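You operate a simulated robot arm through the tools that you are given. There is no shell and no other tool.

You run a simulated two-armed robot. Do the job below in one go: nothing can be reset, and whatever is moved stays where it is left.

Task
Draw the right arm back from the wing and pin it there.
Fine: the loop pin starts in the right socket, waits in the low socket meanwhile and ends in the right socket again; the arm ends at its stop with its pad in the shoe, the right lever clamped; the left arm stays. Where these are worked on the way, their far stop is far enough and under half their travel is too little: right lever.
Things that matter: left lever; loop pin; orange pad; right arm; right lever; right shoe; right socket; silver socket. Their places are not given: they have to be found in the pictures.

The check looks at the end state, three seconds after you hand in, the way a careful person would. Anything else that was tipped, shoved, dropped, spilled or broken makes it a failure.

Robot
Two 7-joint arms with fingered hands on one trunk that stands fixed in place. Base frame: the origin is at the foot of the trunk, x ahead of it, y to its left, z up. Readings come in cm, degrees, newtons and seconds.
The left shoulder is at [2, 26.9, 119.7], the right one opposite. Each reaches about 129.8 cm from its shoulder. Payload 5 kg a hand.
Tool frame (each hand has its own): the origin (TCP) lies between the finger pads and is the grasp point; the fingertips stand 4.2 cm ahead of it; z points along the fingers, y is the line along which they close. The gripper opens to 20.8 cm; its body begins 11.9 cm behind the TCP. The gripper is a hand of 4 fingers: y runs from the thumb to the fingers, the wrist lies at [0, 0, -31.7] in the tool frame.
Orientation is told as [roll, pitch, yaw] about the base's x, y, z axes, in that order, counted from this pose: with the fingers straight down and closing along the base's y, the tool's x points along the base's -x, its y along +y and its z along -z.

Tools
- The arms move only by the tool arm_command. It takes "left_commands", "right_commands" or both (then of equal length, played together; a hand with none holds still); each is a list of rows, each an object of numbers (a shift or turn left out is 0): "tx", "ty", "tz": the shift along the tool's x, y, z in cm; "wx", "wy", "wz": the turn, a rotation vector about the tool's x, y, z in degrees. In form: [{"tx": .., "ty": .., "tz": .., "wx": .., "wy": .., "wz": ..}, ...]. A call has 1 to 20 rows; each row is the pose to reach, as a shift and turn from the pose commanded when the call began, along the tool's axes at that moment. Rows are played at 5 a second. More than 5 cm and 8.6 degrees between two rows, and nothing of the call is played. Where a pose cannot be reached the arm comes as near as it can. A force on the tool above 40 N (or 10 N above the force at the start of the call, whichever is more), or a blocked arm, ends the call early, and 0.2 s more pass. In this call time passes only in rows, and 0.2 s behind the last. It gives the time, the measured TCP pose, the force on the tool (base axes), the opening and the grip force at its end, in the units of the frame above (readings bear some noise), with the torque about the TCP (base axes, N m) and any sound that the robot's microphone picked up.
- Cameras (640 x 400 px; columns grow to the right, rows downward): "scene" is now at [15.71, 0.47, 146.91]; the picture's right is [0.05, -1.00, 0.00], its down [-0.52, -0.03, -0.85] and it looks along [0.85, 0.05, -0.52] (base axes); focal length 264 px, centre (320, 200). "left" rides on the left gripper at [-9.3, 0.1, -14.6] in its tool frame; the picture's right is [-0.01, -1.00, 0.00], its down [0.84, -0.01, -0.54] and it looks along [0.54, -0.01, 0.84] (tool axes); focal length 280 px, centre (320, 200). "right" rides on the right gripper at [9.4, 0.1, -14.6] in its tool frame; the picture's right is [-0.01, 1.00, 0.00], its down [-0.84, -0.01, -0.54] and it looks along [-0.54, -0.01, 0.84] (tool axes); focal length 280 px, centre (320, 200).
- grab_frame(camera): a new picture of that camera. It takes no simulated time.
- lift_body(by): moves the trunk up (or, below 0, down) by that many cm; the arms and the scene camera ride with it, the base frame stays. It gives what a move gives, with no picture.
- set_fingers(finger1, finger2, finger3, thumb_bend, hand): sets how far each is bent, from 0 (flat) to 100 (curled in); at 30 the hand is open as for a grip, at 70 the pads meet at the TCP. One left out holds its place. A second passes; each finger stops where it meets its share of the squeeze, and holds until it gets a number again. It is the only way to open and close the hand. It gives what a move gives, with no picture; readings hold the bend of each and the force on the fingers (four entries, about 0 where the hand has none), thumb and palm.
- pan_tilt(pan, tilt): turns the head with the scene camera to pan (to the left, within 80 degrees either way) and tilt (down, from -29 to 69), counted from straight ahead of the robot (the tilt from the chest, where the trunk bows). It gives what a move gives.
- point_at(camera, pixels): for up to 12 pixels [column, row] of the newest picture of that camera ("zoom" is the newest enlarged one), the place [x, y, z] in the base frame of the surface seen there, good to about 0.3 cm. It takes no simulated time.
- inspect(camera, box): a new picture of the part [left, top, right, bottom] of that camera's present view, enlarged. It takes no simulated time.
- close_job(): hands the job in; it is judged then, once.

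Leave the grippers open and the arms clear of the work at the hand-in unless told otherwise.

The tools are called after ">>>" as name(argument=value, ...) on one line, values as JSON. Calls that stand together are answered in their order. arm_command: Moves the arms, as the interface text tells. Its arguments: {"type":"object","properties":{"left_commands":{"type":"array","items":{"type":"object","properties":{"tx":{"type":"number"},"ty":{"type":"number"},"tz":{"type":"number"},"wx":{"type":"number"},"wy":{"type":"number"},"wz":{"type":"number"}}}},"right_commands":{"type":"array","items":{"type":"object","properties":{"tx":{"type":"number"},"ty":{"type":"number"},"tz":{"type":"number"},"wx":{"type":"number"},"wy":{"type":"number"},"wz":{"type":"number"}}}}},"required":[]} The other tools are called the same way: lift_body (by) moves the trunk up or down; set_fingers (finger1, finger2, finger3, thumb_bend, hand) moves the fingers one by one; pan_tilt (pan, tilt) turns the head that bears the scene camera; grab_frame (camera) takes a picture; point_at (camera, pixels) gives the place of the surface under pixels of a picture; inspect (camera, box) takes an enlarged picture of a part of a camera's view; close_job () hands the job in.

At the start:

```text
time: 0.0
left_tcp_pos: [43.45, 17.21, 131.58]
left_orientation: [0.0, 0.0, -3.4]
left_wrist_force: [0.4, -0.5, 0.1]
left_moment: [0.02, 0.01, -0.02]
left_gripper_width: 20.75
left_gripper_force: 0.0
left_shape: jaw
left_bend: [30.0, 30.0, 30.0, 30.0]
left_finger forces: [0.0, 0.1, 0.0, 0.1, 0.1, 0.0]
right_tcp_pos: [67.15, -41.24, 127.15]
right_orientation: [-0.1, 0.0, -3.6]
right_wrist_force: [0.0, -0.1, 0.9]
right_moment: [0.03, 0.02, 0.0]
right_gripper_width: 20.79
right_gripper_force: 0.0
right_shape: jaw
right_bend: [30.0, 30.0, 30.0, 30.0]
right_finger forces: [0.1, 0.0, 0.0, 0.0, 0.0, 0.1]
trunk travel left (down, up): [-57.5, 4.6]
head pan, tilt (commanded): [3.1, 31.4]
```

scene: 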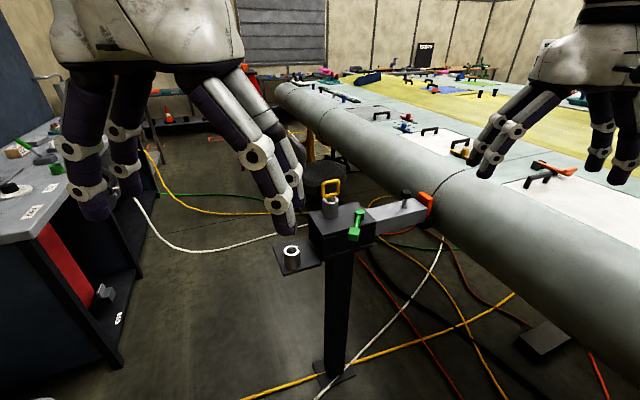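
right: 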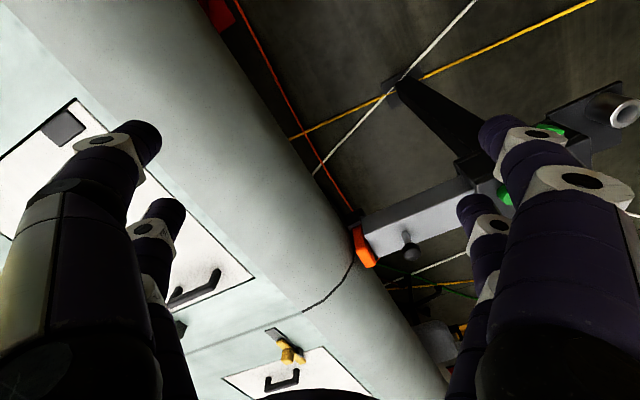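
left: 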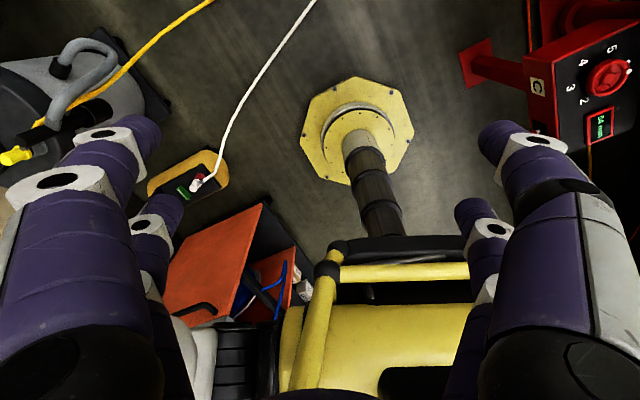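

I start by looking. The scene picture shows a dark post with a head block at about (340,225), a yellow loop pin at (330,190), green levers at (357,220), a silver socket at (291,257), and a grey arm with an orange pad at (425,203) touching the wing. I'll enlarge that area.

>>> inspect(camera="scene", box=[250, 160, 450, 285])

>>> inspect(camera="right", box=[340, 60, 640, 300])

```text
3.20 times, centred on (350, 222) of scene
```

zoom: 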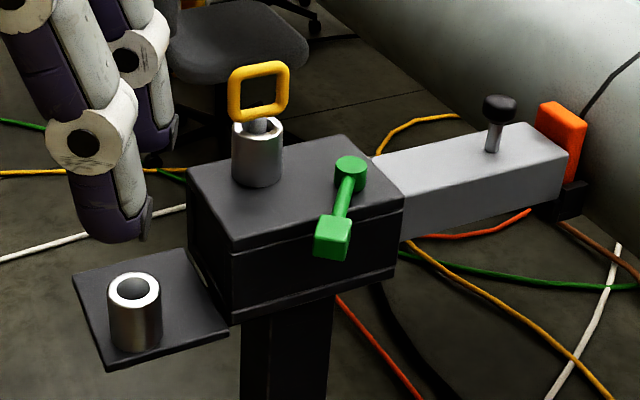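

```text
1.67 times, centred on (490, 180) of right
```

zoom: 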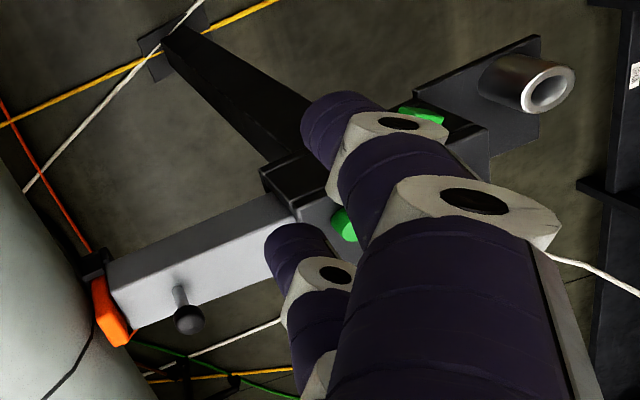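

The zoom shows the head block with the pin in a socket, a green lever, the grey arm with a knob, and the orange pad with something black under it. I'll read the surface places, using the scene camera's full picture.

>>> grab_frame(camera="scene")

>>> inspect(camera="scene", box=[250, 160, 450, 285])

>>> point_at(camera="zoom", pixels=[[258, 75], [258, 170], [345, 165], [332, 235], [498, 105], [560, 140], [135, 285], [135, 330], [320, 150], [290, 225], [568, 205], [450, 150]])

```text
taken
```

scene: 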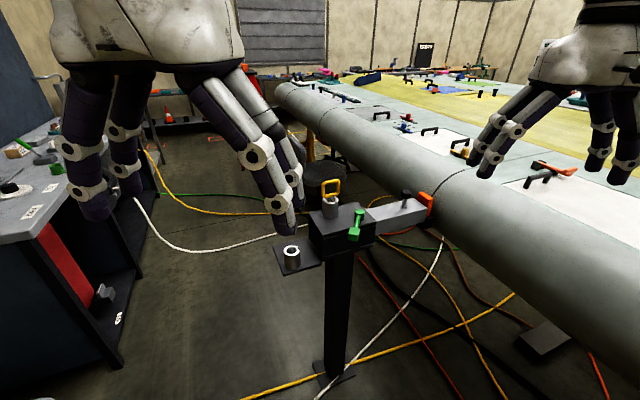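

```text
3.20 times, centred on (350, 222) of scene
```

zoom: 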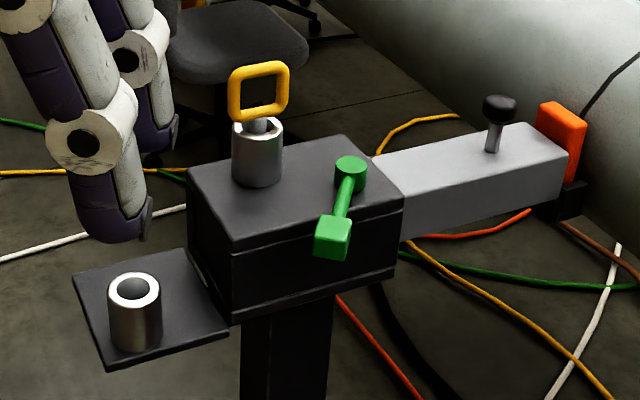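

```text
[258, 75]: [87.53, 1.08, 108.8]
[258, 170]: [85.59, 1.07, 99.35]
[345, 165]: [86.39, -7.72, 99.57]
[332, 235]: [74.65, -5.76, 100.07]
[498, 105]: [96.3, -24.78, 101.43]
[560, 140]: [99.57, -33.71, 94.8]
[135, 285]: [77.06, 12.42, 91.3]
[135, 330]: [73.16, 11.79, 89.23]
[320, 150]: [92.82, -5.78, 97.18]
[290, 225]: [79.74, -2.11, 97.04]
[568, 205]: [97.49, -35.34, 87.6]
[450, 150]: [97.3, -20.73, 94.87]
```

The post's head is at about x 85, y -3, top z 97. The arm runs from it towards -y to the wing. I haven't found the left arm and left lever yet, so I'll turn the head to look left and then right.

>>> pan_tilt(pan=40, tilt=35)

>>> grab_frame(camera="scene")

>>> pan_tilt(pan=-35, tilt=40)

>>> grab_frame(camera="scene")

```text
time: 1.0
left_tcp_pos: [43.35, 17.26, 131.61]
left_orientation: [0.0, 0.0, -3.5]
left_wrist_force: [-0.3, -0.2, 0.3]
left_moment: [0.0, 0.02, 0.01]
left_gripper_width: 20.77
left_gripper_force: 0.1
left_shape: jaw
left_bend: [30.0, 30.0, 30.0, 30.0]
left_finger forces: [0.0, 0.1, 0.0, 0.2, 0.0, 0.1]
right_tcp_pos: [67.27, -41.17, 127.09]
right_orientation: [0.0, 0.1, -3.5]
right_wrist_force: [0.6, 0.9, -0.4]
right_moment: [0.03, 0.04, -0.03]
right_gripper_width: 20.77
right_gripper_force: 0.0
right_shape: jaw
right_bend: [30.0, 30.0, 30.0, 30.0]
right_finger forces: [0.1, 0.1, 0.0, 0.0, 0.0, 0.0]
trunk travel left (down, up): [-57.5, 4.6]
head pan, tilt (commanded): [40.0, 35.0]
```

```text
taken
```

scene: 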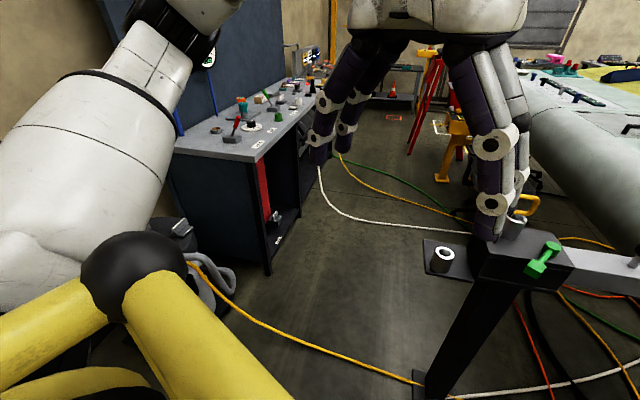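

```text
time: 2.5
left_tcp_pos: [43.43, 17.26, 131.69]
left_orientation: [0.0, -0.1, -3.5]
left_wrist_force: [-0.4, 0.2, -0.1]
left_moment: [0.0, -0.02, -0.02]
left_gripper_width: 20.78
left_gripper_force: 0.0
left_shape: jaw
left_bend: [30.0, 30.0, 30.0, 30.0]
left_finger forces: [0.1, 0.0, 0.1, 0.1, 0.0, 0.0]
right_tcp_pos: [67.18, -41.29, 127.07]
right_orientation: [0.0, -0.1, -3.6]
right_wrist_force: [0.1, -0.1, 0.2]
right_moment: [-0.04, 0.01, -0.01]
right_gripper_width: 20.78
right_gripper_force: 0.0
right_shape: jaw
right_bend: [30.0, 30.0, 30.0, 30.0]
right_finger forces: [0.1, 0.1, 0.0, 0.0, 0.0, 0.0]
trunk travel left (down, up): [-57.5, 4.6]
head pan, tilt (commanded): [-35.0, 40.0]
```

```text
taken
```

scene: 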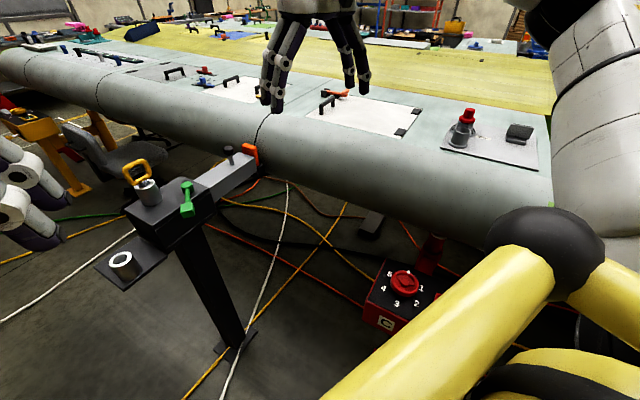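

From both sides I see only this one post nearby. The left hand hides part of the view, so I'll move it 20 cm left (base +y) in free air, high above the bench, and look again.

>>> arm_command(left_commands=[{"ty": 4}, {"ty": 8}, {"ty": 12}, {"ty": 16}, {"ty": 20}])

>>> pan_tilt(pan=0, tilt=35)

>>> grab_frame(camera="scene")

```text
time: 3.7
left_tcp_pos: [44.59, 37.42, 131.6]
left_orientation: [-0.1, -0.1, -3.5]
left_wrist_force: [-0.1, 1.8, 0.0]
left_moment: [-0.15, 0.02, 0.0]
left_gripper_width: 20.8
left_gripper_force: 0.2
left_shape: jaw
left_bend: [30.0, 30.0, 30.0, 30.0]
left_finger forces: [0.1, 0.0, 0.0, 0.0, 0.0, 0.0]
right_tcp_pos: [67.13, -41.11, 127.22]
right_orientation: [0.0, 0.0, -3.5]
right_wrist_force: [0.7, 1.4, 0.9]
right_moment: [-0.19, -0.03, -0.05]
right_gripper_width: 20.81
right_gripper_force: 0.0
right_shape: jaw
right_bend: [30.0, 30.0, 30.0, 30.0]
right_finger forces: [0.0, 0.1, 0.0, 0.0, 0.1, 0.0]
trunk travel left (down, up): [-57.5, 4.6]
head pan, tilt (commanded): [-35.0, 40.0]
```

```text
time: 4.7
left_tcp_pos: [44.68, 37.17, 131.66]
left_orientation: [0.0, 0.1, -3.6]
left_wrist_force: [-0.3, -0.7, 0.6]
left_moment: [0.03, -0.02, 0.02]
left_gripper_width: 20.79
left_gripper_force: 0.1
left_shape: jaw
left_bend: [30.0, 30.0, 30.0, 30.0]
left_finger forces: [0.0, 0.0, 0.0, 0.0, 0.0, 0.0]
right_tcp_pos: [67.14, -41.35, 127.07]
right_orientation: [0.0, 0.0, -3.6]
right_wrist_force: [-0.4, -0.4, -0.6]
right_moment: [0.06, -0.03, -0.01]
right_gripper_width: 20.78
right_gripper_force: 0.0
right_shape: jaw
right_bend: [30.0, 30.0, 30.0, 30.0]
right_finger forces: [0.0, 0.0, 0.0, 0.0, 0.0, 0.0]
trunk travel left (down, up): [-57.5, 4.6]
head pan, tilt (commanded): [0.0, 35.0]
```

```text
taken
```

scene: 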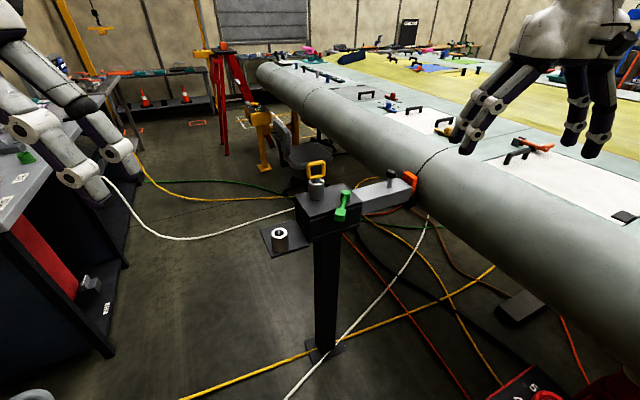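

Now the post is clear of the left hand. I'll enlarge the post head and the far yellow stand near (262,130).

>>> inspect(camera="scene", box=[240, 150, 440, 275])

>>> inspect(camera="scene", box=[210, 80, 370, 180])

```text
3.20 times, centred on (340, 212) of scene
```

zoom: 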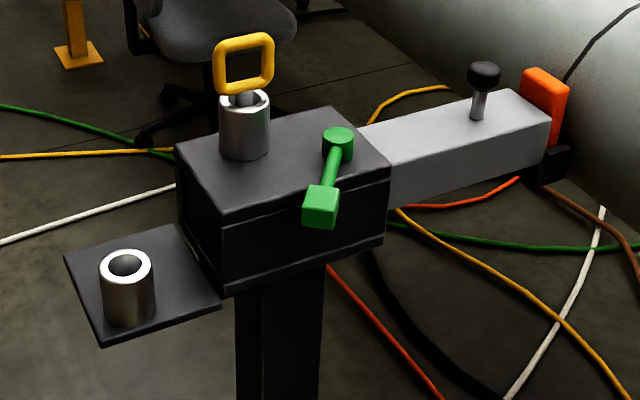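

```text
4.00 times, centred on (290, 130) of scene
```

zoom: 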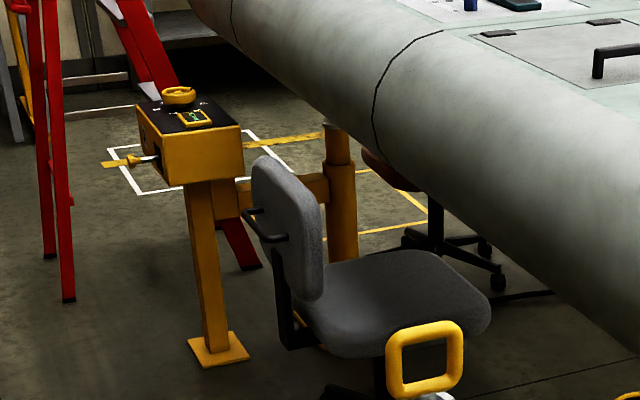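

The yellow stand is a different device, with a dial. I'll turn the head fully to both sides to look for a second arm.

>>> pan_tilt(pan=78, tilt=35)

>>> grab_frame(camera="scene")

>>> pan_tilt(pan=-75, tilt=35)

>>> grab_frame(camera="scene")

```text
time: 6.2
left_tcp_pos: [44.75, 37.1, 131.62]
left_orientation: [-0.1, 0.1, -3.5]
left_wrist_force: [0.4, 0.2, 1.1]
left_moment: [0.01, -0.02, 0.0]
left_gripper_width: 20.82
left_gripper_force: 0.1
left_shape: jaw
left_bend: [30.0, 30.0, 30.0, 30.0]
left_finger forces: [0.0, 0.1, 0.2, 0.0, 0.0, 0.0]
right_tcp_pos: [67.19, -41.24, 127.1]
right_orientation: [0.0, 0.0, -3.7]
right_wrist_force: [0.0, 0.4, 0.3]
right_moment: [0.01, -0.03, -0.02]
right_gripper_width: 20.8
right_gripper_force: 0.0
right_shape: jaw
right_bend: [30.0, 30.0, 30.0, 30.0]
right_finger forces: [0.1, 0.0, 0.1, 0.0, 0.0, 0.1]
trunk travel left (down, up): [-57.5, 4.6]
head pan, tilt (commanded): [78.0, 35.0]
```

```text
taken
```

scene: 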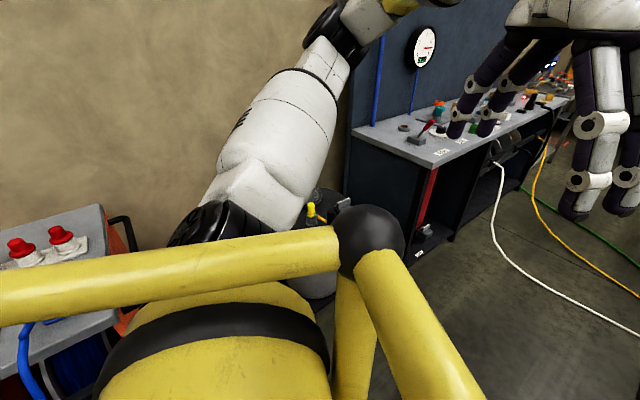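

```text
time: 8.6
left_tcp_pos: [44.77, 37.14, 131.59]
left_orientation: [0.0, 0.0, -3.5]
left_wrist_force: [0.1, 0.4, -0.1]
left_moment: [0.01, 0.0, 0.0]
left_gripper_width: 20.79
left_gripper_force: 0.1
left_shape: jaw
left_bend: [30.0, 30.0, 30.0, 30.0]
left_finger forces: [0.1, 0.0, 0.0, 0.0, 0.0, 0.0]
right_tcp_pos: [67.2, -41.21, 127.12]
right_orientation: [0.0, 0.0, -3.6]
right_wrist_force: [-0.4, 0.1, 0.5]
right_moment: [0.02, 0.0, 0.01]
right_gripper_width: 20.79
right_gripper_force: 0.1
right_shape: jaw
right_bend: [30.0, 30.0, 30.0, 30.0]
right_finger forces: [0.0, 0.0, 0.1, 0.0, 0.1, 0.0]
trunk travel left (down, up): [-57.5, 4.6]
head pan, tilt (commanded): [-75.0, 35.0]
```

```text
taken
```

scene: 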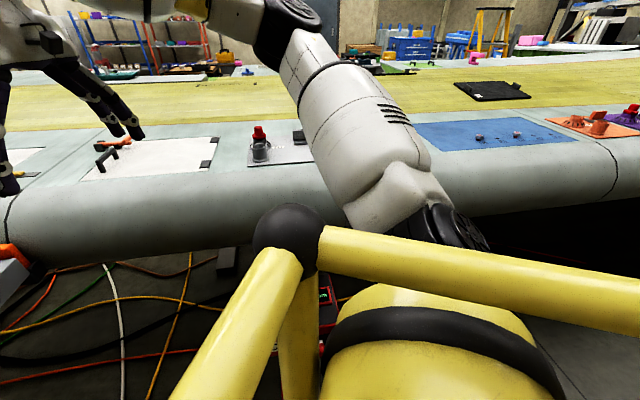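

I find no second arm anywhere else. If there is a left arm, it must be on this head's hidden side. I'll turn the head back to the fixture and measure it closely.

>>> pan_tilt(pan=-3, tilt=32)

>>> grab_frame(camera="scene")

>>> inspect(camera="scene", box=[230, 155, 350, 230])

```text
time: 10.0
left_tcp_pos: [44.8, 37.21, 131.58]
left_orientation: [0.0, 0.1, -3.5]
left_wrist_force: [0.1, 0.2, -0.1]
left_moment: [-0.01, -0.02, 0.03]
left_gripper_width: 20.77
left_gripper_force: 0.0
left_shape: jaw
left_bend: [30.0, 30.0, 30.0, 30.0]
left_finger forces: [0.0, 0.1, 0.0, 0.0, 0.1, 0.1]
right_tcp_pos: [67.14, -41.34, 127.04]
right_orientation: [0.0, -0.1, -3.6]
right_wrist_force: [0.8, 0.4, -0.1]
right_moment: [0.02, 0.03, -0.02]
right_gripper_width: 20.77
right_gripper_force: 0.0
right_shape: jaw
right_bend: [30.0, 30.0, 30.0, 30.0]
right_finger forces: [0.0, 0.0, 0.1, 0.0, 0.1, 0.0]
trunk travel left (down, up): [-57.5, 4.6]
head pan, tilt (commanded): [-3.0, 32.0]
```

```text
taken
```

scene: 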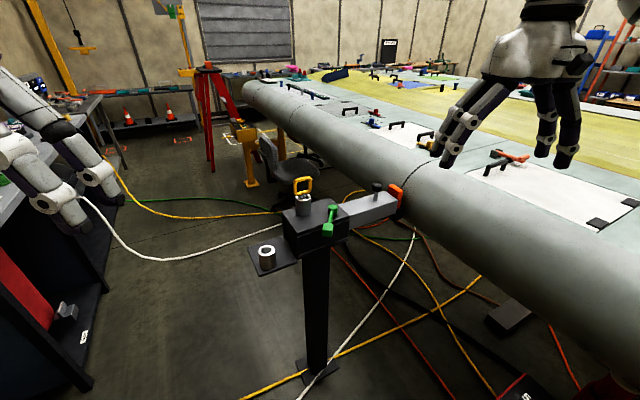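

```text
5.33 times, centred on (290, 192) of scene
```

zoom: 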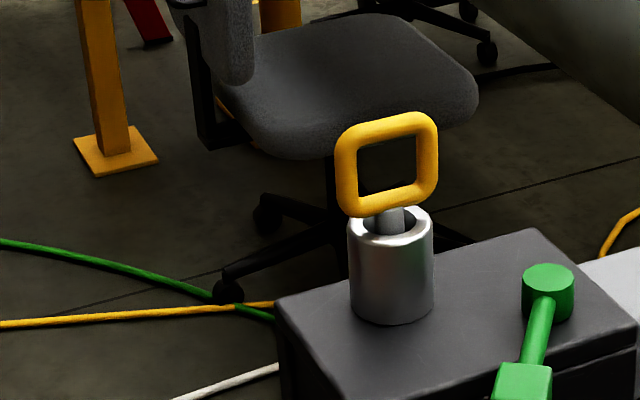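

This close-up shows the loop handle, the right socket and the hub of the lever. I'll read points on the loop, the socket rim, the hub and the block edges.

>>> point_at(camera="zoom", pixels=[[345, 150], [430, 130], [385, 125], [385, 203], [349, 180], [365, 235], [428, 220], [358, 300], [545, 275], [540, 320], [525, 375], [280, 300]])

>>> inspect(camera="scene", box=[240, 195, 360, 270])

>>> point_at(camera="zoom", pixels=[[215, 70], [420, 40], [590, 100], [500, 190], [460, 160], [470, 100], [140, 260], [105, 275], [170, 275], [180, 360], [240, 390], [270, 190]])

```text
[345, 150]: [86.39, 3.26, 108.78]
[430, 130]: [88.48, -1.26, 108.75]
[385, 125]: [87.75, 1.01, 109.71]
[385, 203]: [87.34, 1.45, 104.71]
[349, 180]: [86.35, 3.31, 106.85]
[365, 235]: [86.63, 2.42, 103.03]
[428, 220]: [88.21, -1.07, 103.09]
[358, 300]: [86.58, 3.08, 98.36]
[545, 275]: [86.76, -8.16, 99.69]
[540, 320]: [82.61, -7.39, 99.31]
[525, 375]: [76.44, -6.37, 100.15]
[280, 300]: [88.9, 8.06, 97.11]
```

```text
5.33 times, centred on (300, 232) of scene
```

zoom: 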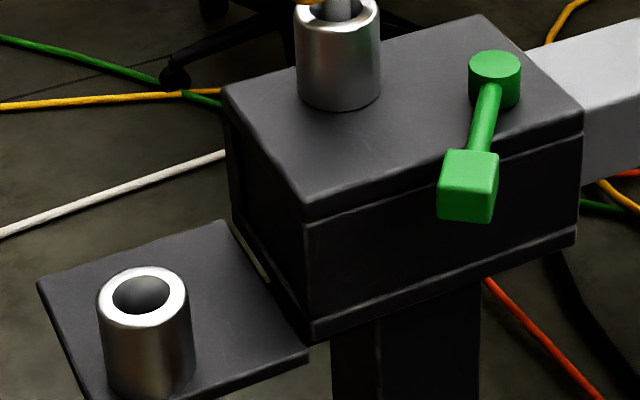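

```text
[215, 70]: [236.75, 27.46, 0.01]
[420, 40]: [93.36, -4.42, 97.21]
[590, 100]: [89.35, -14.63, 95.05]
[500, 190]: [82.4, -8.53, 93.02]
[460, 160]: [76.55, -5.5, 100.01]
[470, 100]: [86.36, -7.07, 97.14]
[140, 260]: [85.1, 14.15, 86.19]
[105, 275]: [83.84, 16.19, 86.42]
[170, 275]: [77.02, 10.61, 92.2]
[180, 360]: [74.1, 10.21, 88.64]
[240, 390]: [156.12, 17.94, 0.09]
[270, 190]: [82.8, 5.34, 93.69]
```

The block's top is at z 97.1, the right socket's rim at z 103.1, and the low (silver) socket's rim at about z 92.2. To get directions, I'll measure the edges of the arm and the block.

>>> inspect(camera="scene", box=[320, 165, 424, 230])

```text
6.15 times, centred on (372, 198) of scene
```

zoom: 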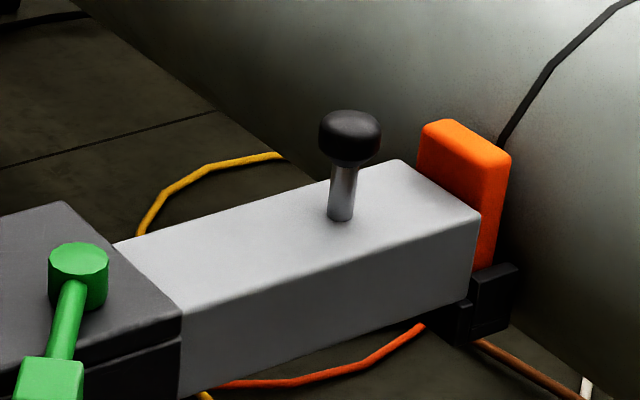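

>>> point_at(camera="zoom", pixels=[[185, 300], [472, 215], [130, 245], [395, 166], [182, 385], [470, 290], [350, 118], [341, 215], [440, 125], [500, 160], [495, 280], [342, 185]])

>>> inspect(camera="scene", box=[270, 180, 370, 242])

```text
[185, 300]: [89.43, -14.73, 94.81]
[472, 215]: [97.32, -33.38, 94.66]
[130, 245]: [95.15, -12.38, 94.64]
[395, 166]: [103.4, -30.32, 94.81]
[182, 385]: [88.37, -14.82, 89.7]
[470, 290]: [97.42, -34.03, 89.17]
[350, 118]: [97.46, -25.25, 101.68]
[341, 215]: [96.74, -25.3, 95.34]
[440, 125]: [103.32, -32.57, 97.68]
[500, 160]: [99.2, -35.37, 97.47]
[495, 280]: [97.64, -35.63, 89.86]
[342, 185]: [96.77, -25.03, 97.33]
```

```text
6.40 times, centred on (320, 211) of scene
```

zoom: 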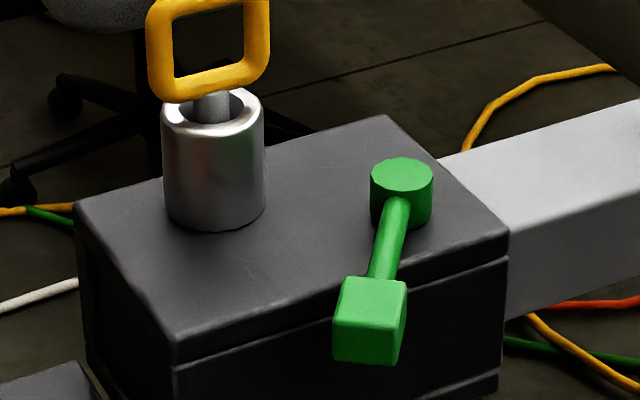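

>>> point_at(camera="zoom", pixels=[[82, 205], [382, 119], [500, 230], [175, 345], [170, 205], [257, 200], [213, 228], [400, 172], [375, 185], [428, 185], [370, 310], [390, 250]])

```text
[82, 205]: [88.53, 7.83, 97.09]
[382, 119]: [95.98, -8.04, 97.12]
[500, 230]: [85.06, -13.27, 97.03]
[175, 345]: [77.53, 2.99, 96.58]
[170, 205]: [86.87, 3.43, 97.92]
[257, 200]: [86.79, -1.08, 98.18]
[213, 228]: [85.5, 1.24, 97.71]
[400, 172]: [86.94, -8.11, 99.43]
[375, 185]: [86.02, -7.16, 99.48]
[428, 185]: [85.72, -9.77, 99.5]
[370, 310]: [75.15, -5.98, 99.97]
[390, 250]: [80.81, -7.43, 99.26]
```

The block's long axis runs along about (0.41, -0.91), and the arm and the loop's plane share that direction. Before touching anything I want to see the head's left and far sides. I'll carry the left hand forward to about (85, 32, 122), turned so its camera looks back at the block.

>>> arm_command(left_commands=[{"tx": -4, "ty": -0.3, "tz": 1, "wz": -6.3}, {"tx": -8, "ty": -0.5, "tz": 1.9, "wz": -12.7}, {"tx": -12.1, "ty": -0.8, "tz": 2.9, "wz": -19}, {"tx": -16.2, "ty": -1.1, "tz": 3.8, "wz": -25.4}, {"tx": -20.2, "ty": -1.3, "tz": 4.8, "wz": -31.7}, {"tx": -24.2, "ty": -1.6, "tz": 5.8, "wz": -38.1}, {"tx": -28.3, "ty": -1.9, "tz": 6.7, "wz": -44.4}, {"tx": -32.3, "ty": -2.2, "tz": 7.7, "wz": -50.8}, {"tx": -36.4, "ty": -2.4, "tz": 8.6, "wz": -57.1}, {"tx": -40.4, "ty": -2.7, "tz": 9.6, "wz": -63.5}])

>>> grab_frame(camera="left")

>>> grab_frame(camera="scene")

```text
time: 12.2
left_tcp_pos: [84.93, 31.82, 122.06]
left_orientation: [0.1, 0.0, 60.0]
left_wrist_force: [0.3, -0.8, 1.0]
left_moment: [0.06, 0.07, 0.0]
left_gripper_width: 20.79
left_gripper_force: 0.0
left_shape: jaw
left_bend: [30.0, 30.0, 30.0, 30.0]
left_finger forces: [0.0, 0.0, 0.0, 0.0, 0.1, 0.0]
right_tcp_pos: [67.2, -41.38, 126.92]
right_orientation: [-0.1, 0.1, -3.6]
right_wrist_force: [0.1, 0.0, -0.7]
right_moment: [0.09, 0.05, 0.0]
right_gripper_width: 20.78
right_gripper_force: 0.1
right_shape: jaw
right_bend: [30.0, 30.0, 30.0, 30.0]
right_finger forces: [0.0, 0.0, 0.0, 0.1, 0.1, 0.1]
trunk travel left (down, up): [-57.5, 4.6]
head pan, tilt (commanded): [-3.0, 32.0]
```

```text
taken
```

left: 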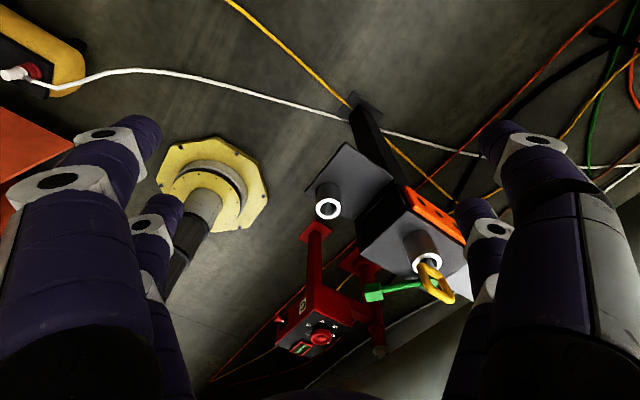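

```text
taken
```

scene: 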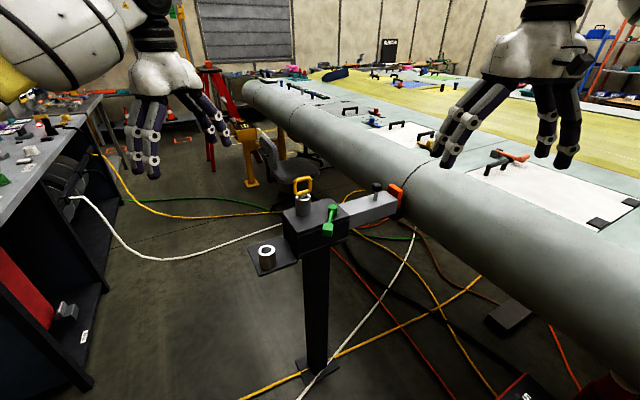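

The left camera now shows the block from behind, with an orange plate on its far side near (432,212). I'll enlarge it.

>>> inspect(camera="left", box=[290, 130, 490, 310])

>>> point_at(camera="left", pixels=[[327, 208], [327, 190], [425, 262], [432, 212], [440, 290], [373, 293], [410, 285], [445, 260], [350, 170], [335, 215]])

```text
2.22 times, centred on (390, 220) of left
```

zoom: 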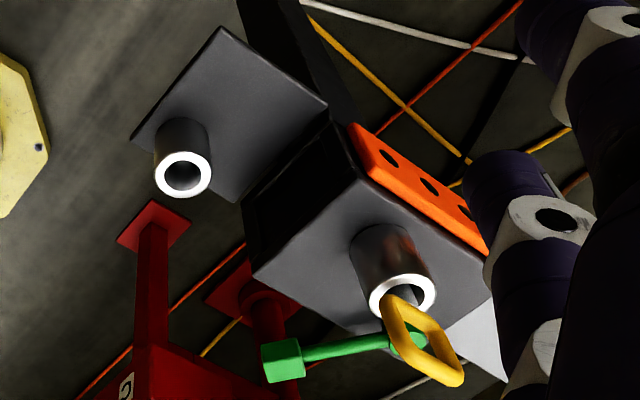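

```text
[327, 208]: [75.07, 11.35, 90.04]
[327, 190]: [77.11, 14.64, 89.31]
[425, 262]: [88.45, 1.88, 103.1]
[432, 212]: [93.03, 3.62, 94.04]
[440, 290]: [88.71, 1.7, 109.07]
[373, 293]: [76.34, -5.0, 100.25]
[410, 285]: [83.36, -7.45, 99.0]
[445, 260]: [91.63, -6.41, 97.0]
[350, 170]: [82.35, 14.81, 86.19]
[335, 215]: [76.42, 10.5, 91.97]
```

I'll enlarge the block's left end and the orange plate further to see whether the housing is open and whether another lever is hidden.

>>> inspect(camera="left", box=[380, 160, 480, 250])

>>> point_at(camera="zoom", pixels=[[150, 150], [200, 180], [120, 260], [270, 110], [330, 160], [420, 200], [540, 280], [240, 60], [100, 200], [250, 200]])

>>> inspect(camera="left", box=[300, 130, 400, 230])

```text
4.44 times, centred on (430, 205) of left
```

zoom: 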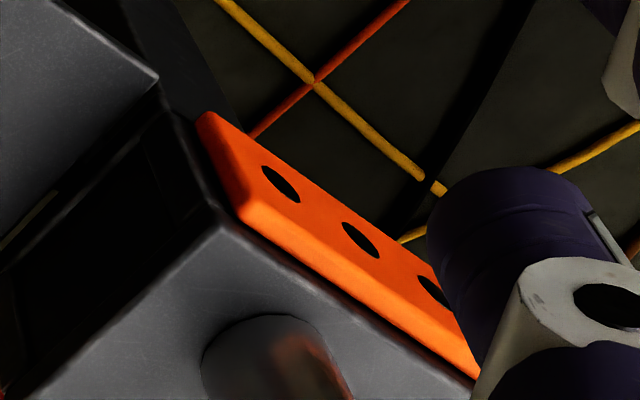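

```text
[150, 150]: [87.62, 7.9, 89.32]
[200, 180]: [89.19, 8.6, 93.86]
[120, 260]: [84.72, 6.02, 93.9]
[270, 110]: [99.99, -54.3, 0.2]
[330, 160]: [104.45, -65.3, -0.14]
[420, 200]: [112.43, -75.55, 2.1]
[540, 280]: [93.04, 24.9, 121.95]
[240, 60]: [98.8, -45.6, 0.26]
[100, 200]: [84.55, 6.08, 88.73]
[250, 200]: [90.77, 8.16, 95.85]
```

```text
4.00 times, centred on (350, 180) of left
```

zoom: 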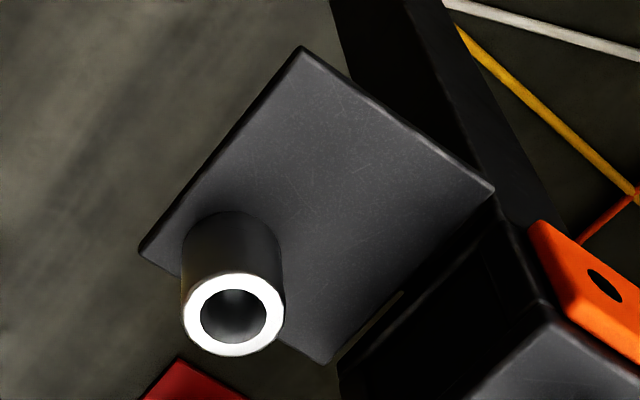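

The block's left end is closed, and I see no other lever there. Before planning the grasps, I'll zoom in on the right hand to learn how its fingers are arranged.

>>> inspect(camera="scene", box=[420, 30, 620, 180])

>>> inspect(camera="scene", box=[90, 40, 260, 190])

>>> grab_frame(camera="right")

```text
2.67 times, centred on (520, 105) of scene
```

zoom: 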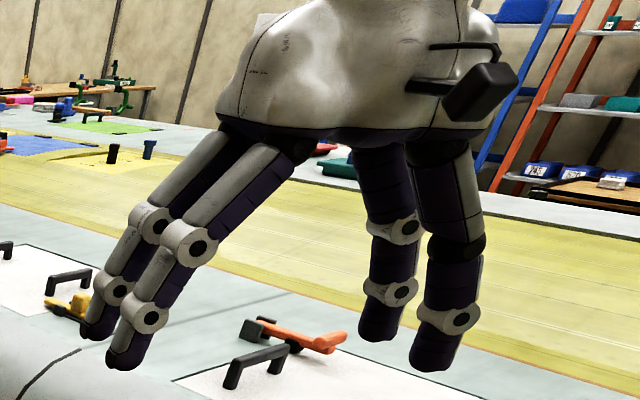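

```text
2.67 times, centred on (175, 115) of scene
```

zoom: 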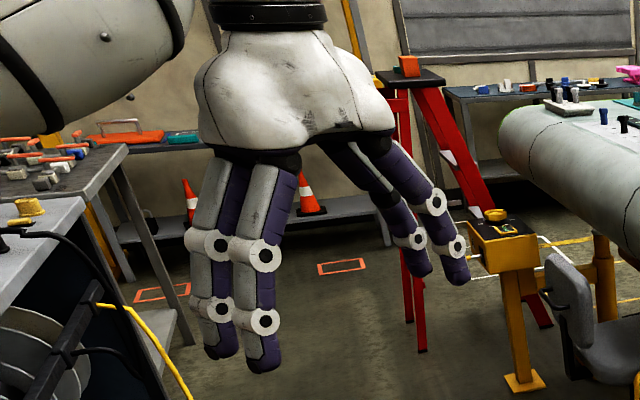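

```text
taken
```

right: 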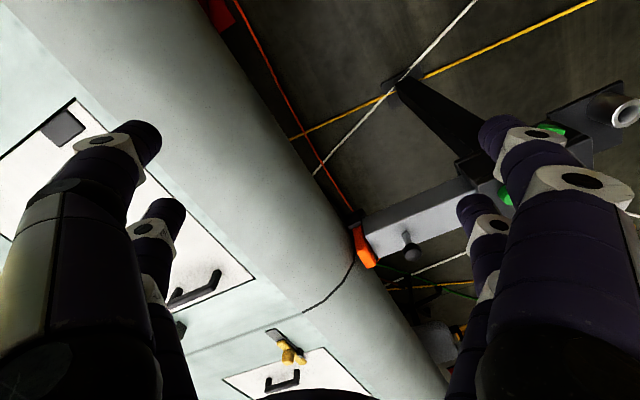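

The hand has two digits on each side. I need to know which number moves which digit, and how far apart they stand. The right hand is in free air, so I'll bend its finger1 alone and look.

>>> set_fingers(hand="right", finger1=60)

>>> grab_frame(camera="right")

>>> set_fingers(hand="right", finger2=60)

>>> grab_frame(camera="right")

>>> set_fingers(hand="right", finger3=60)

>>> grab_frame(camera="right")

>>> set_fingers(hand="right", thumb_bend=60)

>>> grab_frame(camera="right")

```text
time: 13.2
left_tcp_pos: [84.86, 31.81, 122.03]
left_orientation: [0.0, 0.0, 60.0]
left_wrist_force: [0.6, -0.5, 0.3]
left_moment: [0.0, -0.04, -0.03]
left_gripper_width: 20.78
left_gripper_force: 0.1
left_shape: jaw
left_bend: [30.0, 30.0, 30.0, 30.0]
left_finger forces: [0.0, 0.0, 0.0, 0.0, 0.0, 0.0]
right_tcp_pos: [67.07, -41.17, 127.05]
right_orientation: [0.0, 0.0, -3.4]
right_wrist_force: [-0.3, 0.0, 0.3]
right_moment: [-0.04, -0.06, 0.02]
right_gripper_width: 13.99
right_gripper_force: 0.1
right_shape: fingers
right_bend: [60.0, 30.0, 30.0, 30.0]
right_finger forces: [0.1, 0.0, 0.0, 0.0, 0.0, 0.0]
trunk travel left (down, up): [-57.5, 4.6]
head pan, tilt (commanded): [-3.0, 32.0]
```

```text
taken
```

right: 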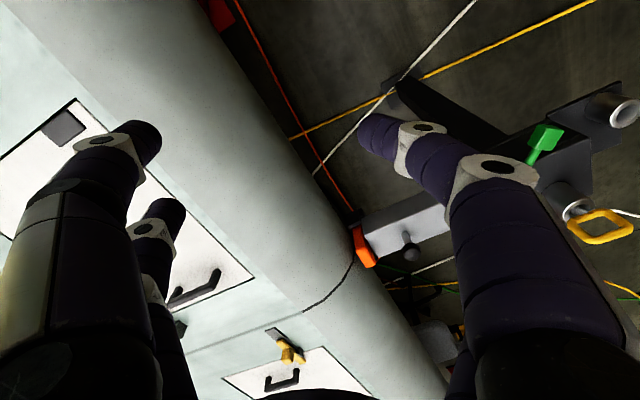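

```text
time: 14.2
left_tcp_pos: [84.84, 31.77, 122.03]
left_orientation: [0.0, 0.0, 59.9]
left_wrist_force: [-0.2, -0.5, 0.2]
left_moment: [0.02, 0.01, -0.03]
left_gripper_width: 20.81
left_gripper_force: 0.2
left_shape: jaw
left_bend: [30.0, 30.0, 30.0, 30.0]
left_finger forces: [0.0, 0.0, 0.0, 0.1, 0.0, 0.0]
right_tcp_pos: [67.18, -41.23, 127.12]
right_orientation: [0.0, 0.0, -3.5]
right_wrist_force: [0.1, -0.2, 0.8]
right_moment: [-0.02, 0.0, -0.01]
right_gripper_width: 13.97
right_gripper_force: 0.0
right_shape: fingers
right_bend: [60.0, 60.0, 30.0, 30.0]
right_finger forces: [0.1, 0.1, 0.1, 0.0, 0.1, 0.0]
trunk travel left (down, up): [-57.5, 4.6]
head pan, tilt (commanded): [-3.0, 32.0]
```

```text
taken
```

right: 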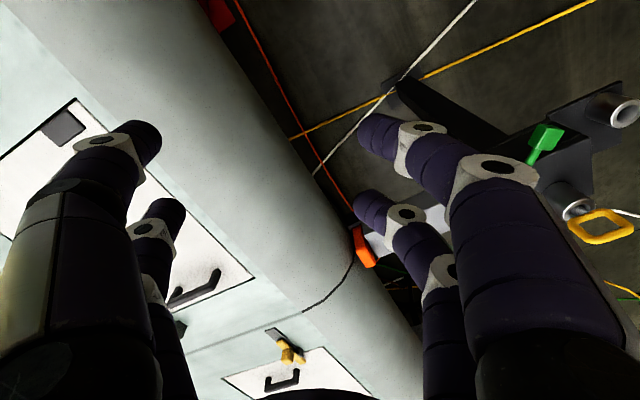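

```text
time: 15.2
left_tcp_pos: [84.76, 31.95, 122.12]
left_orientation: [0.1, 0.0, 60.0]
left_wrist_force: [0.0, -0.9, -0.2]
left_moment: [0.02, -0.02, 0.0]
left_gripper_width: 20.79
left_gripper_force: 0.0
left_shape: jaw
left_bend: [30.0, 30.0, 30.0, 30.0]
left_finger forces: [0.0, 0.0, 0.0, 0.0, 0.1, 0.0]
right_tcp_pos: [67.21, -41.23, 127.03]
right_orientation: [0.0, 0.0, -3.5]
right_wrist_force: [-0.2, -0.6, -0.8]
right_moment: [-0.01, 0.0, 0.0]
right_gripper_width: 14.02
right_gripper_force: 0.0
right_shape: fingers
right_bend: [60.0, 60.0, 60.0, 30.0]
right_finger forces: [0.1, 0.0, 0.0, 0.0, 0.1, 0.0]
trunk travel left (down, up): [-57.5, 4.6]
head pan, tilt (commanded): [-3.0, 32.0]
```

```text
taken
```

right: 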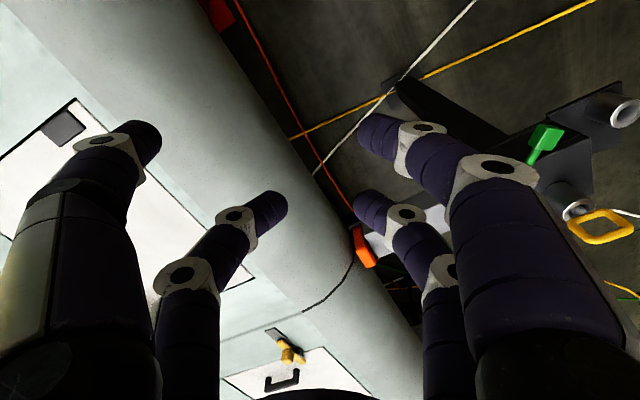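

```text
time: 16.2
left_tcp_pos: [84.92, 31.93, 122.05]
left_orientation: [0.1, -0.1, 59.9]
left_wrist_force: [-0.7, 0.4, 0.0]
left_moment: [-0.01, -0.02, -0.01]
left_gripper_width: 20.78
left_gripper_force: 0.1
left_shape: jaw
left_bend: [30.0, 30.0, 30.0, 30.0]
left_finger forces: [0.0, 0.0, 0.0, 0.0, 0.0, 0.1]
right_tcp_pos: [67.17, -41.24, 127.15]
right_orientation: [0.1, 0.1, -3.6]
right_wrist_force: [0.3, -0.1, 0.1]
right_moment: [0.01, 0.01, -0.02]
right_gripper_width: 6.09
right_gripper_force: 0.1
right_shape: fingers
right_bend: [60.0, 60.0, 60.0, 60.0]
right_finger forces: [0.1, 0.0, 0.0, 0.0, 0.1, 0.0]
trunk travel left (down, up): [-57.5, 4.6]
head pan, tilt (commanded): [-3.0, 32.0]
```

```text
taken
```

right: 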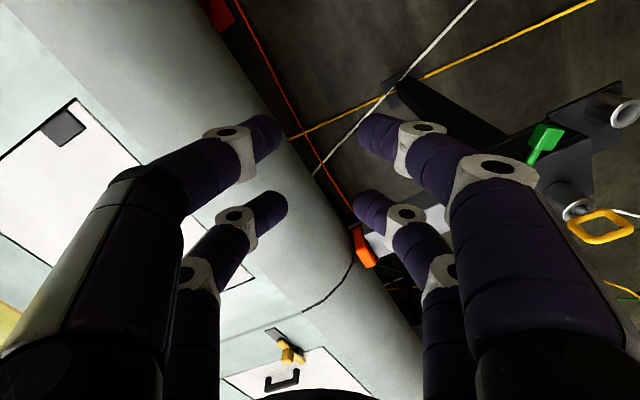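

finger1 and finger2 are on the +y side, finger3 and the thumb on the -y side, in two rows about 5 cm apart. At bend 60 the gap is about 6 cm. Next I'll bring the right hand above the lever's green handle cube, at about (75.7, -5.6, 100), with its x axis along the lever. It stays high at z 116.

>>> arm_command(right_commands=[{"tx": -0.7, "ty": 4, "tz": 1.2, "wz": 1}, {"tx": -1.4, "ty": 8, "tz": 2.4, "wz": 2.1}, {"tx": -2.1, "ty": 12, "tz": 3.7, "wz": 3.2}, {"tx": -2.8, "ty": 16, "tz": 4.9, "wz": 4.2}, {"tx": -3.5, "ty": 20, "tz": 6.2, "wz": 5.3}, {"tx": -4.2, "ty": 24, "tz": 7.4, "wz": 6.3}, {"tx": -4.9, "ty": 28, "tz": 8.6, "wz": 7.4}, {"tx": -5.6, "ty": 32, "tz": 9.9, "wz": 8.4}, {"tx": -6.3, "ty": 36.05, "tz": 11.1, "wz": 9.5}])

>>> grab_frame(camera="right")

>>> grab_frame(camera="scene")

>>> grab_frame(camera="left")

```text
time: 18.2
left_tcp_pos: [84.87, 32.02, 121.94]
left_orientation: [-0.1, 0.1, 60.0]
left_wrist_force: [-1.2, 1.8, -0.3]
left_moment: [-0.26, -0.01, 0.05]
left_gripper_width: 20.77
left_gripper_force: 0.0
left_shape: jaw
left_bend: [30.0, 30.0, 30.0, 30.0]
left_finger forces: [0.0, 0.0, 0.1, 0.0, 0.1, 0.0]
right_tcp_pos: [75.81, -5.52, 116.03]
right_orientation: [0.0, 0.0, -13.1]
right_wrist_force: [0.1, -0.2, 0.0]
right_moment: [-0.01, 0.1, -0.05]
right_gripper_width: 6.03
right_gripper_force: 0.1
right_shape: fingers
right_bend: [60.0, 60.0, 60.0, 60.0]
right_finger forces: [0.1, 0.0, 0.0, 0.1, 0.1, 0.1]
trunk travel left (down, up): [-57.5, 4.6]
head pan, tilt (commanded): [-3.0, 32.0]
```

```text
taken
```

right: 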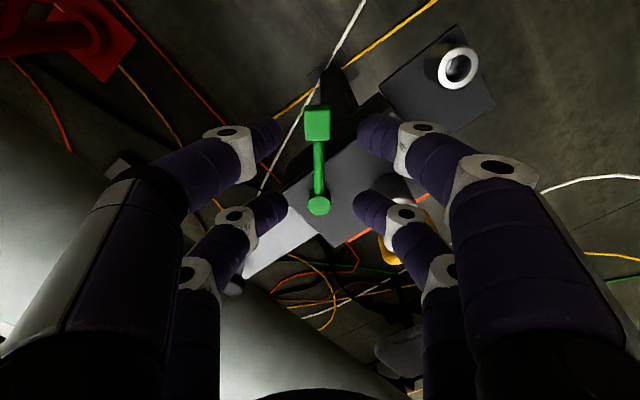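

```text
taken
```

scene: 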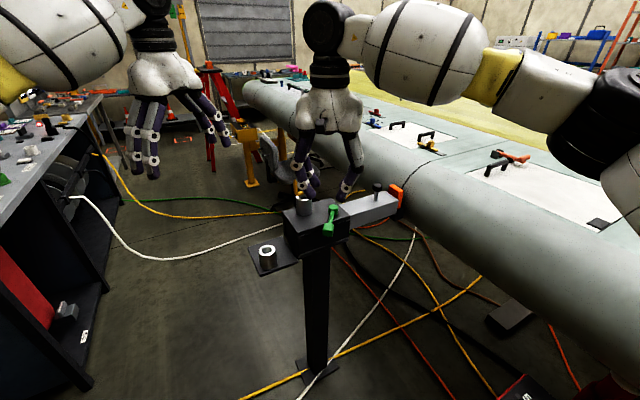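

```text
taken
```

left: 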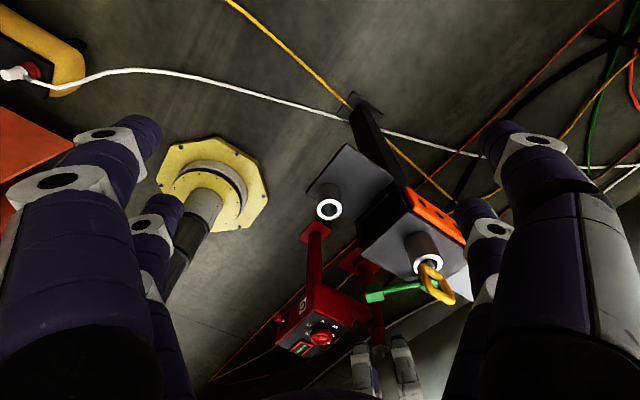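

In the right picture the lever is in line with the hand: cube at (317,122), hub at (319,205). The loop pin stays about 5 cm clear of the nearest finger. I'll descend 14.4 cm so the digits straddle the lever.

>>> arm_command(right_commands=[{"tz": 3}, {"tz": 6}, {"tz": 9}, {"tz": 12}, {"tz": 14.4}])

>>> grab_frame(camera="right")

>>> inspect(camera="scene", box=[240, 120, 440, 260])

```text
time: 19.4
left_tcp_pos: [84.81, 31.83, 122.1]
left_orientation: [-0.1, 0.0, 59.9]
left_wrist_force: [0.4, 0.8, -0.6]
left_moment: [0.01, 0.01, 0.01]
left_gripper_width: 20.8
left_gripper_force: 0.1
left_shape: jaw
left_bend: [30.0, 30.0, 30.0, 30.0]
left_finger forces: [0.0, 0.0, 0.0, 0.1, 0.0, 0.1]
right_tcp_pos: [75.71, -5.62, 101.57]
right_orientation: [0.0, 0.0, -13.1]
right_wrist_force: [-1.4, -1.2, 0.7]
right_moment: [-0.06, 0.1, 0.02]
right_gripper_width: 6.06
right_gripper_force: 1.6
right_shape: fingers
right_bend: [60.0, 62.0, 60.0, 60.0]
right_finger forces: [0.0, 3.0, 0.1, 0.1, 0.0, 0.0]
trunk travel left (down, up): [-57.5, 4.6]
head pan, tilt (commanded): [-3.0, 32.0]
```

```text
taken
```

right: 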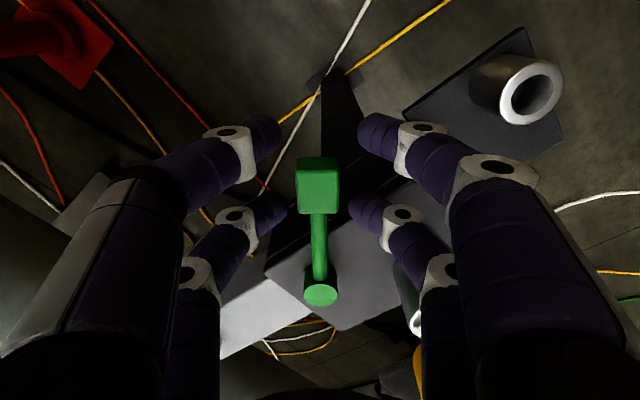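

```text
2.86 times, centred on (340, 190) of scene
```

zoom: 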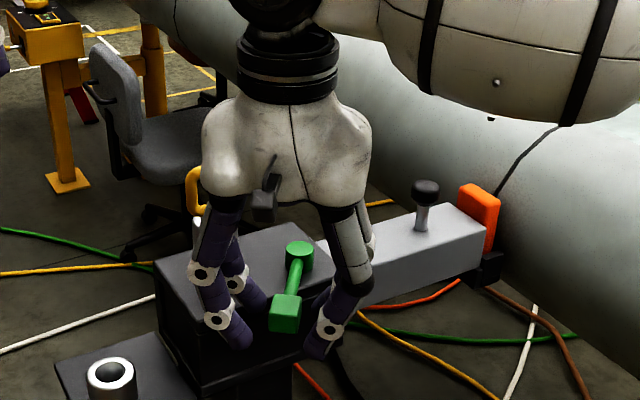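

finger2 reads 3 N, so its tip is probably just touching the block's edge. I'll rise 1 cm to clear it.

>>> arm_command(right_commands=[{"tz": -0.5}, {"tz": -1}])

```text
time: 20.0
left_tcp_pos: [84.89, 31.93, 122.17]
left_orientation: [0.0, 0.1, 60.0]
left_wrist_force: [0.1, 0.3, 0.8]
left_moment: [-0.02, -0.01, -0.03]
left_gripper_width: 20.79
left_gripper_force: 0.0
left_shape: jaw
left_bend: [30.0, 30.0, 30.0, 30.0]
left_finger forces: [0.0, 0.1, 0.0, 0.0, 0.2, 0.0]
right_tcp_pos: [75.75, -5.68, 102.61]
right_orientation: [0.0, 0.1, -13.1]
right_wrist_force: [-0.4, 0.3, 0.4]
right_moment: [0.0, 0.0, 0.02]
right_gripper_width: 6.05
right_gripper_force: 0.1
right_shape: fingers
right_bend: [60.0, 60.0, 60.0, 60.0]
right_finger forces: [0.0, 0.1, 0.1, 0.1, 0.1, 0.0]
trunk travel left (down, up): [-57.5, 4.6]
head pan, tilt (commanded): [-3.0, 32.0]
```

The force is gone. I'll shift 2.7 cm outward along the lever so finger2 and finger3 straddle the cube itself, clear of the block. Then I'll lower 2.6 cm.

>>> arm_command(right_commands=[{"tx": 1.4}, {"tx": 2.7}, {"tx": 2.7, "tz": 1.3}, {"tx": 2.7, "tz": 2.6}])

>>> grab_frame(camera="right")

```text
time: 21.0
left_tcp_pos: [84.96, 31.87, 122.09]
left_orientation: [0.1, 0.1, 60.0]
left_wrist_force: [1.3, -0.2, -0.2]
left_moment: [0.03, 0.0, 0.04]
left_gripper_width: 20.79
left_gripper_force: 0.0
left_shape: jaw
left_bend: [30.0, 30.0, 30.0, 30.0]
left_finger forces: [0.1, 0.1, 0.0, 0.0, 0.0, 0.0]
right_tcp_pos: [72.99, -5.06, 99.99]
right_orientation: [-0.1, 0.0, -13.0]
right_wrist_force: [0.4, 0.0, 0.1]
right_moment: [-0.01, 0.03, 0.0]
right_gripper_width: 6.03
right_gripper_force: 0.1
right_shape: fingers
right_bend: [60.0, 60.0, 60.0, 60.0]
right_finger forces: [0.0, 0.0, 0.0, 0.0, 0.0, 0.0]
trunk travel left (down, up): [-57.5, 4.6]
head pan, tilt (commanded): [-3.0, 32.0]
```

```text
taken
```

right: 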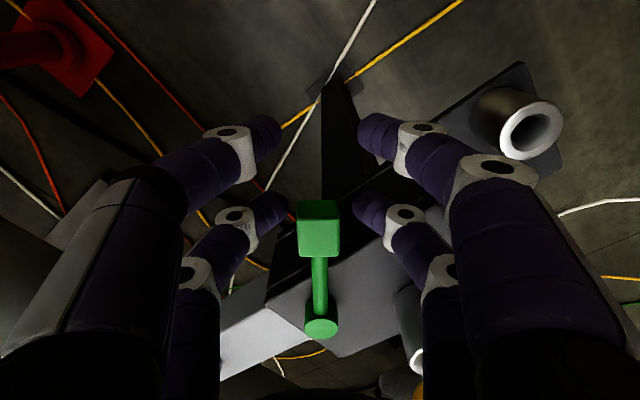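

The cube at (318,232) now sits between finger3 and finger2, with no contact forces. I'll close just these two lightly around it.

>>> set_fingers(hand="right", finger2=65, finger3=65)

>>> grab_frame(camera="right")

```text
time: 22.0
left_tcp_pos: [84.8, 31.87, 122.07]
left_orientation: [0.0, 0.0, 60.1]
left_wrist_force: [-0.2, -0.6, 0.0]
left_moment: [0.03, -0.01, 0.01]
left_gripper_width: 20.79
left_gripper_force: 0.0
left_shape: jaw
left_bend: [30.0, 30.0, 30.0, 30.0]
left_finger forces: [0.0, 0.0, 0.0, 0.0, 0.0, 0.0]
right_tcp_pos: [73.19, -5.09, 99.92]
right_orientation: [0.1, 0.0, -13.1]
right_wrist_force: [-0.5, -0.1, -0.2]
right_moment: [0.01, 0.0, -0.01]
right_gripper_width: 6.06
right_gripper_force: 0.3
right_shape: fingers
right_bend: [60.0, 65.0, 65.0, 60.0]
right_finger forces: [0.0, 0.1, 0.5, 0.1, 0.1, 0.1]
trunk travel left (down, up): [-57.5, 4.6]
head pan, tilt (commanded): [-3.0, 32.0]
```

```text
taken
```

right: 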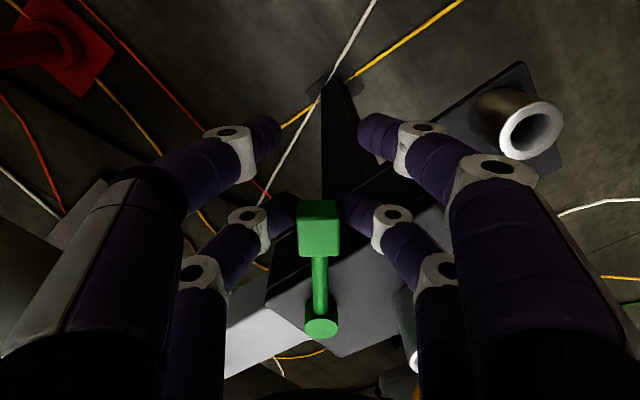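

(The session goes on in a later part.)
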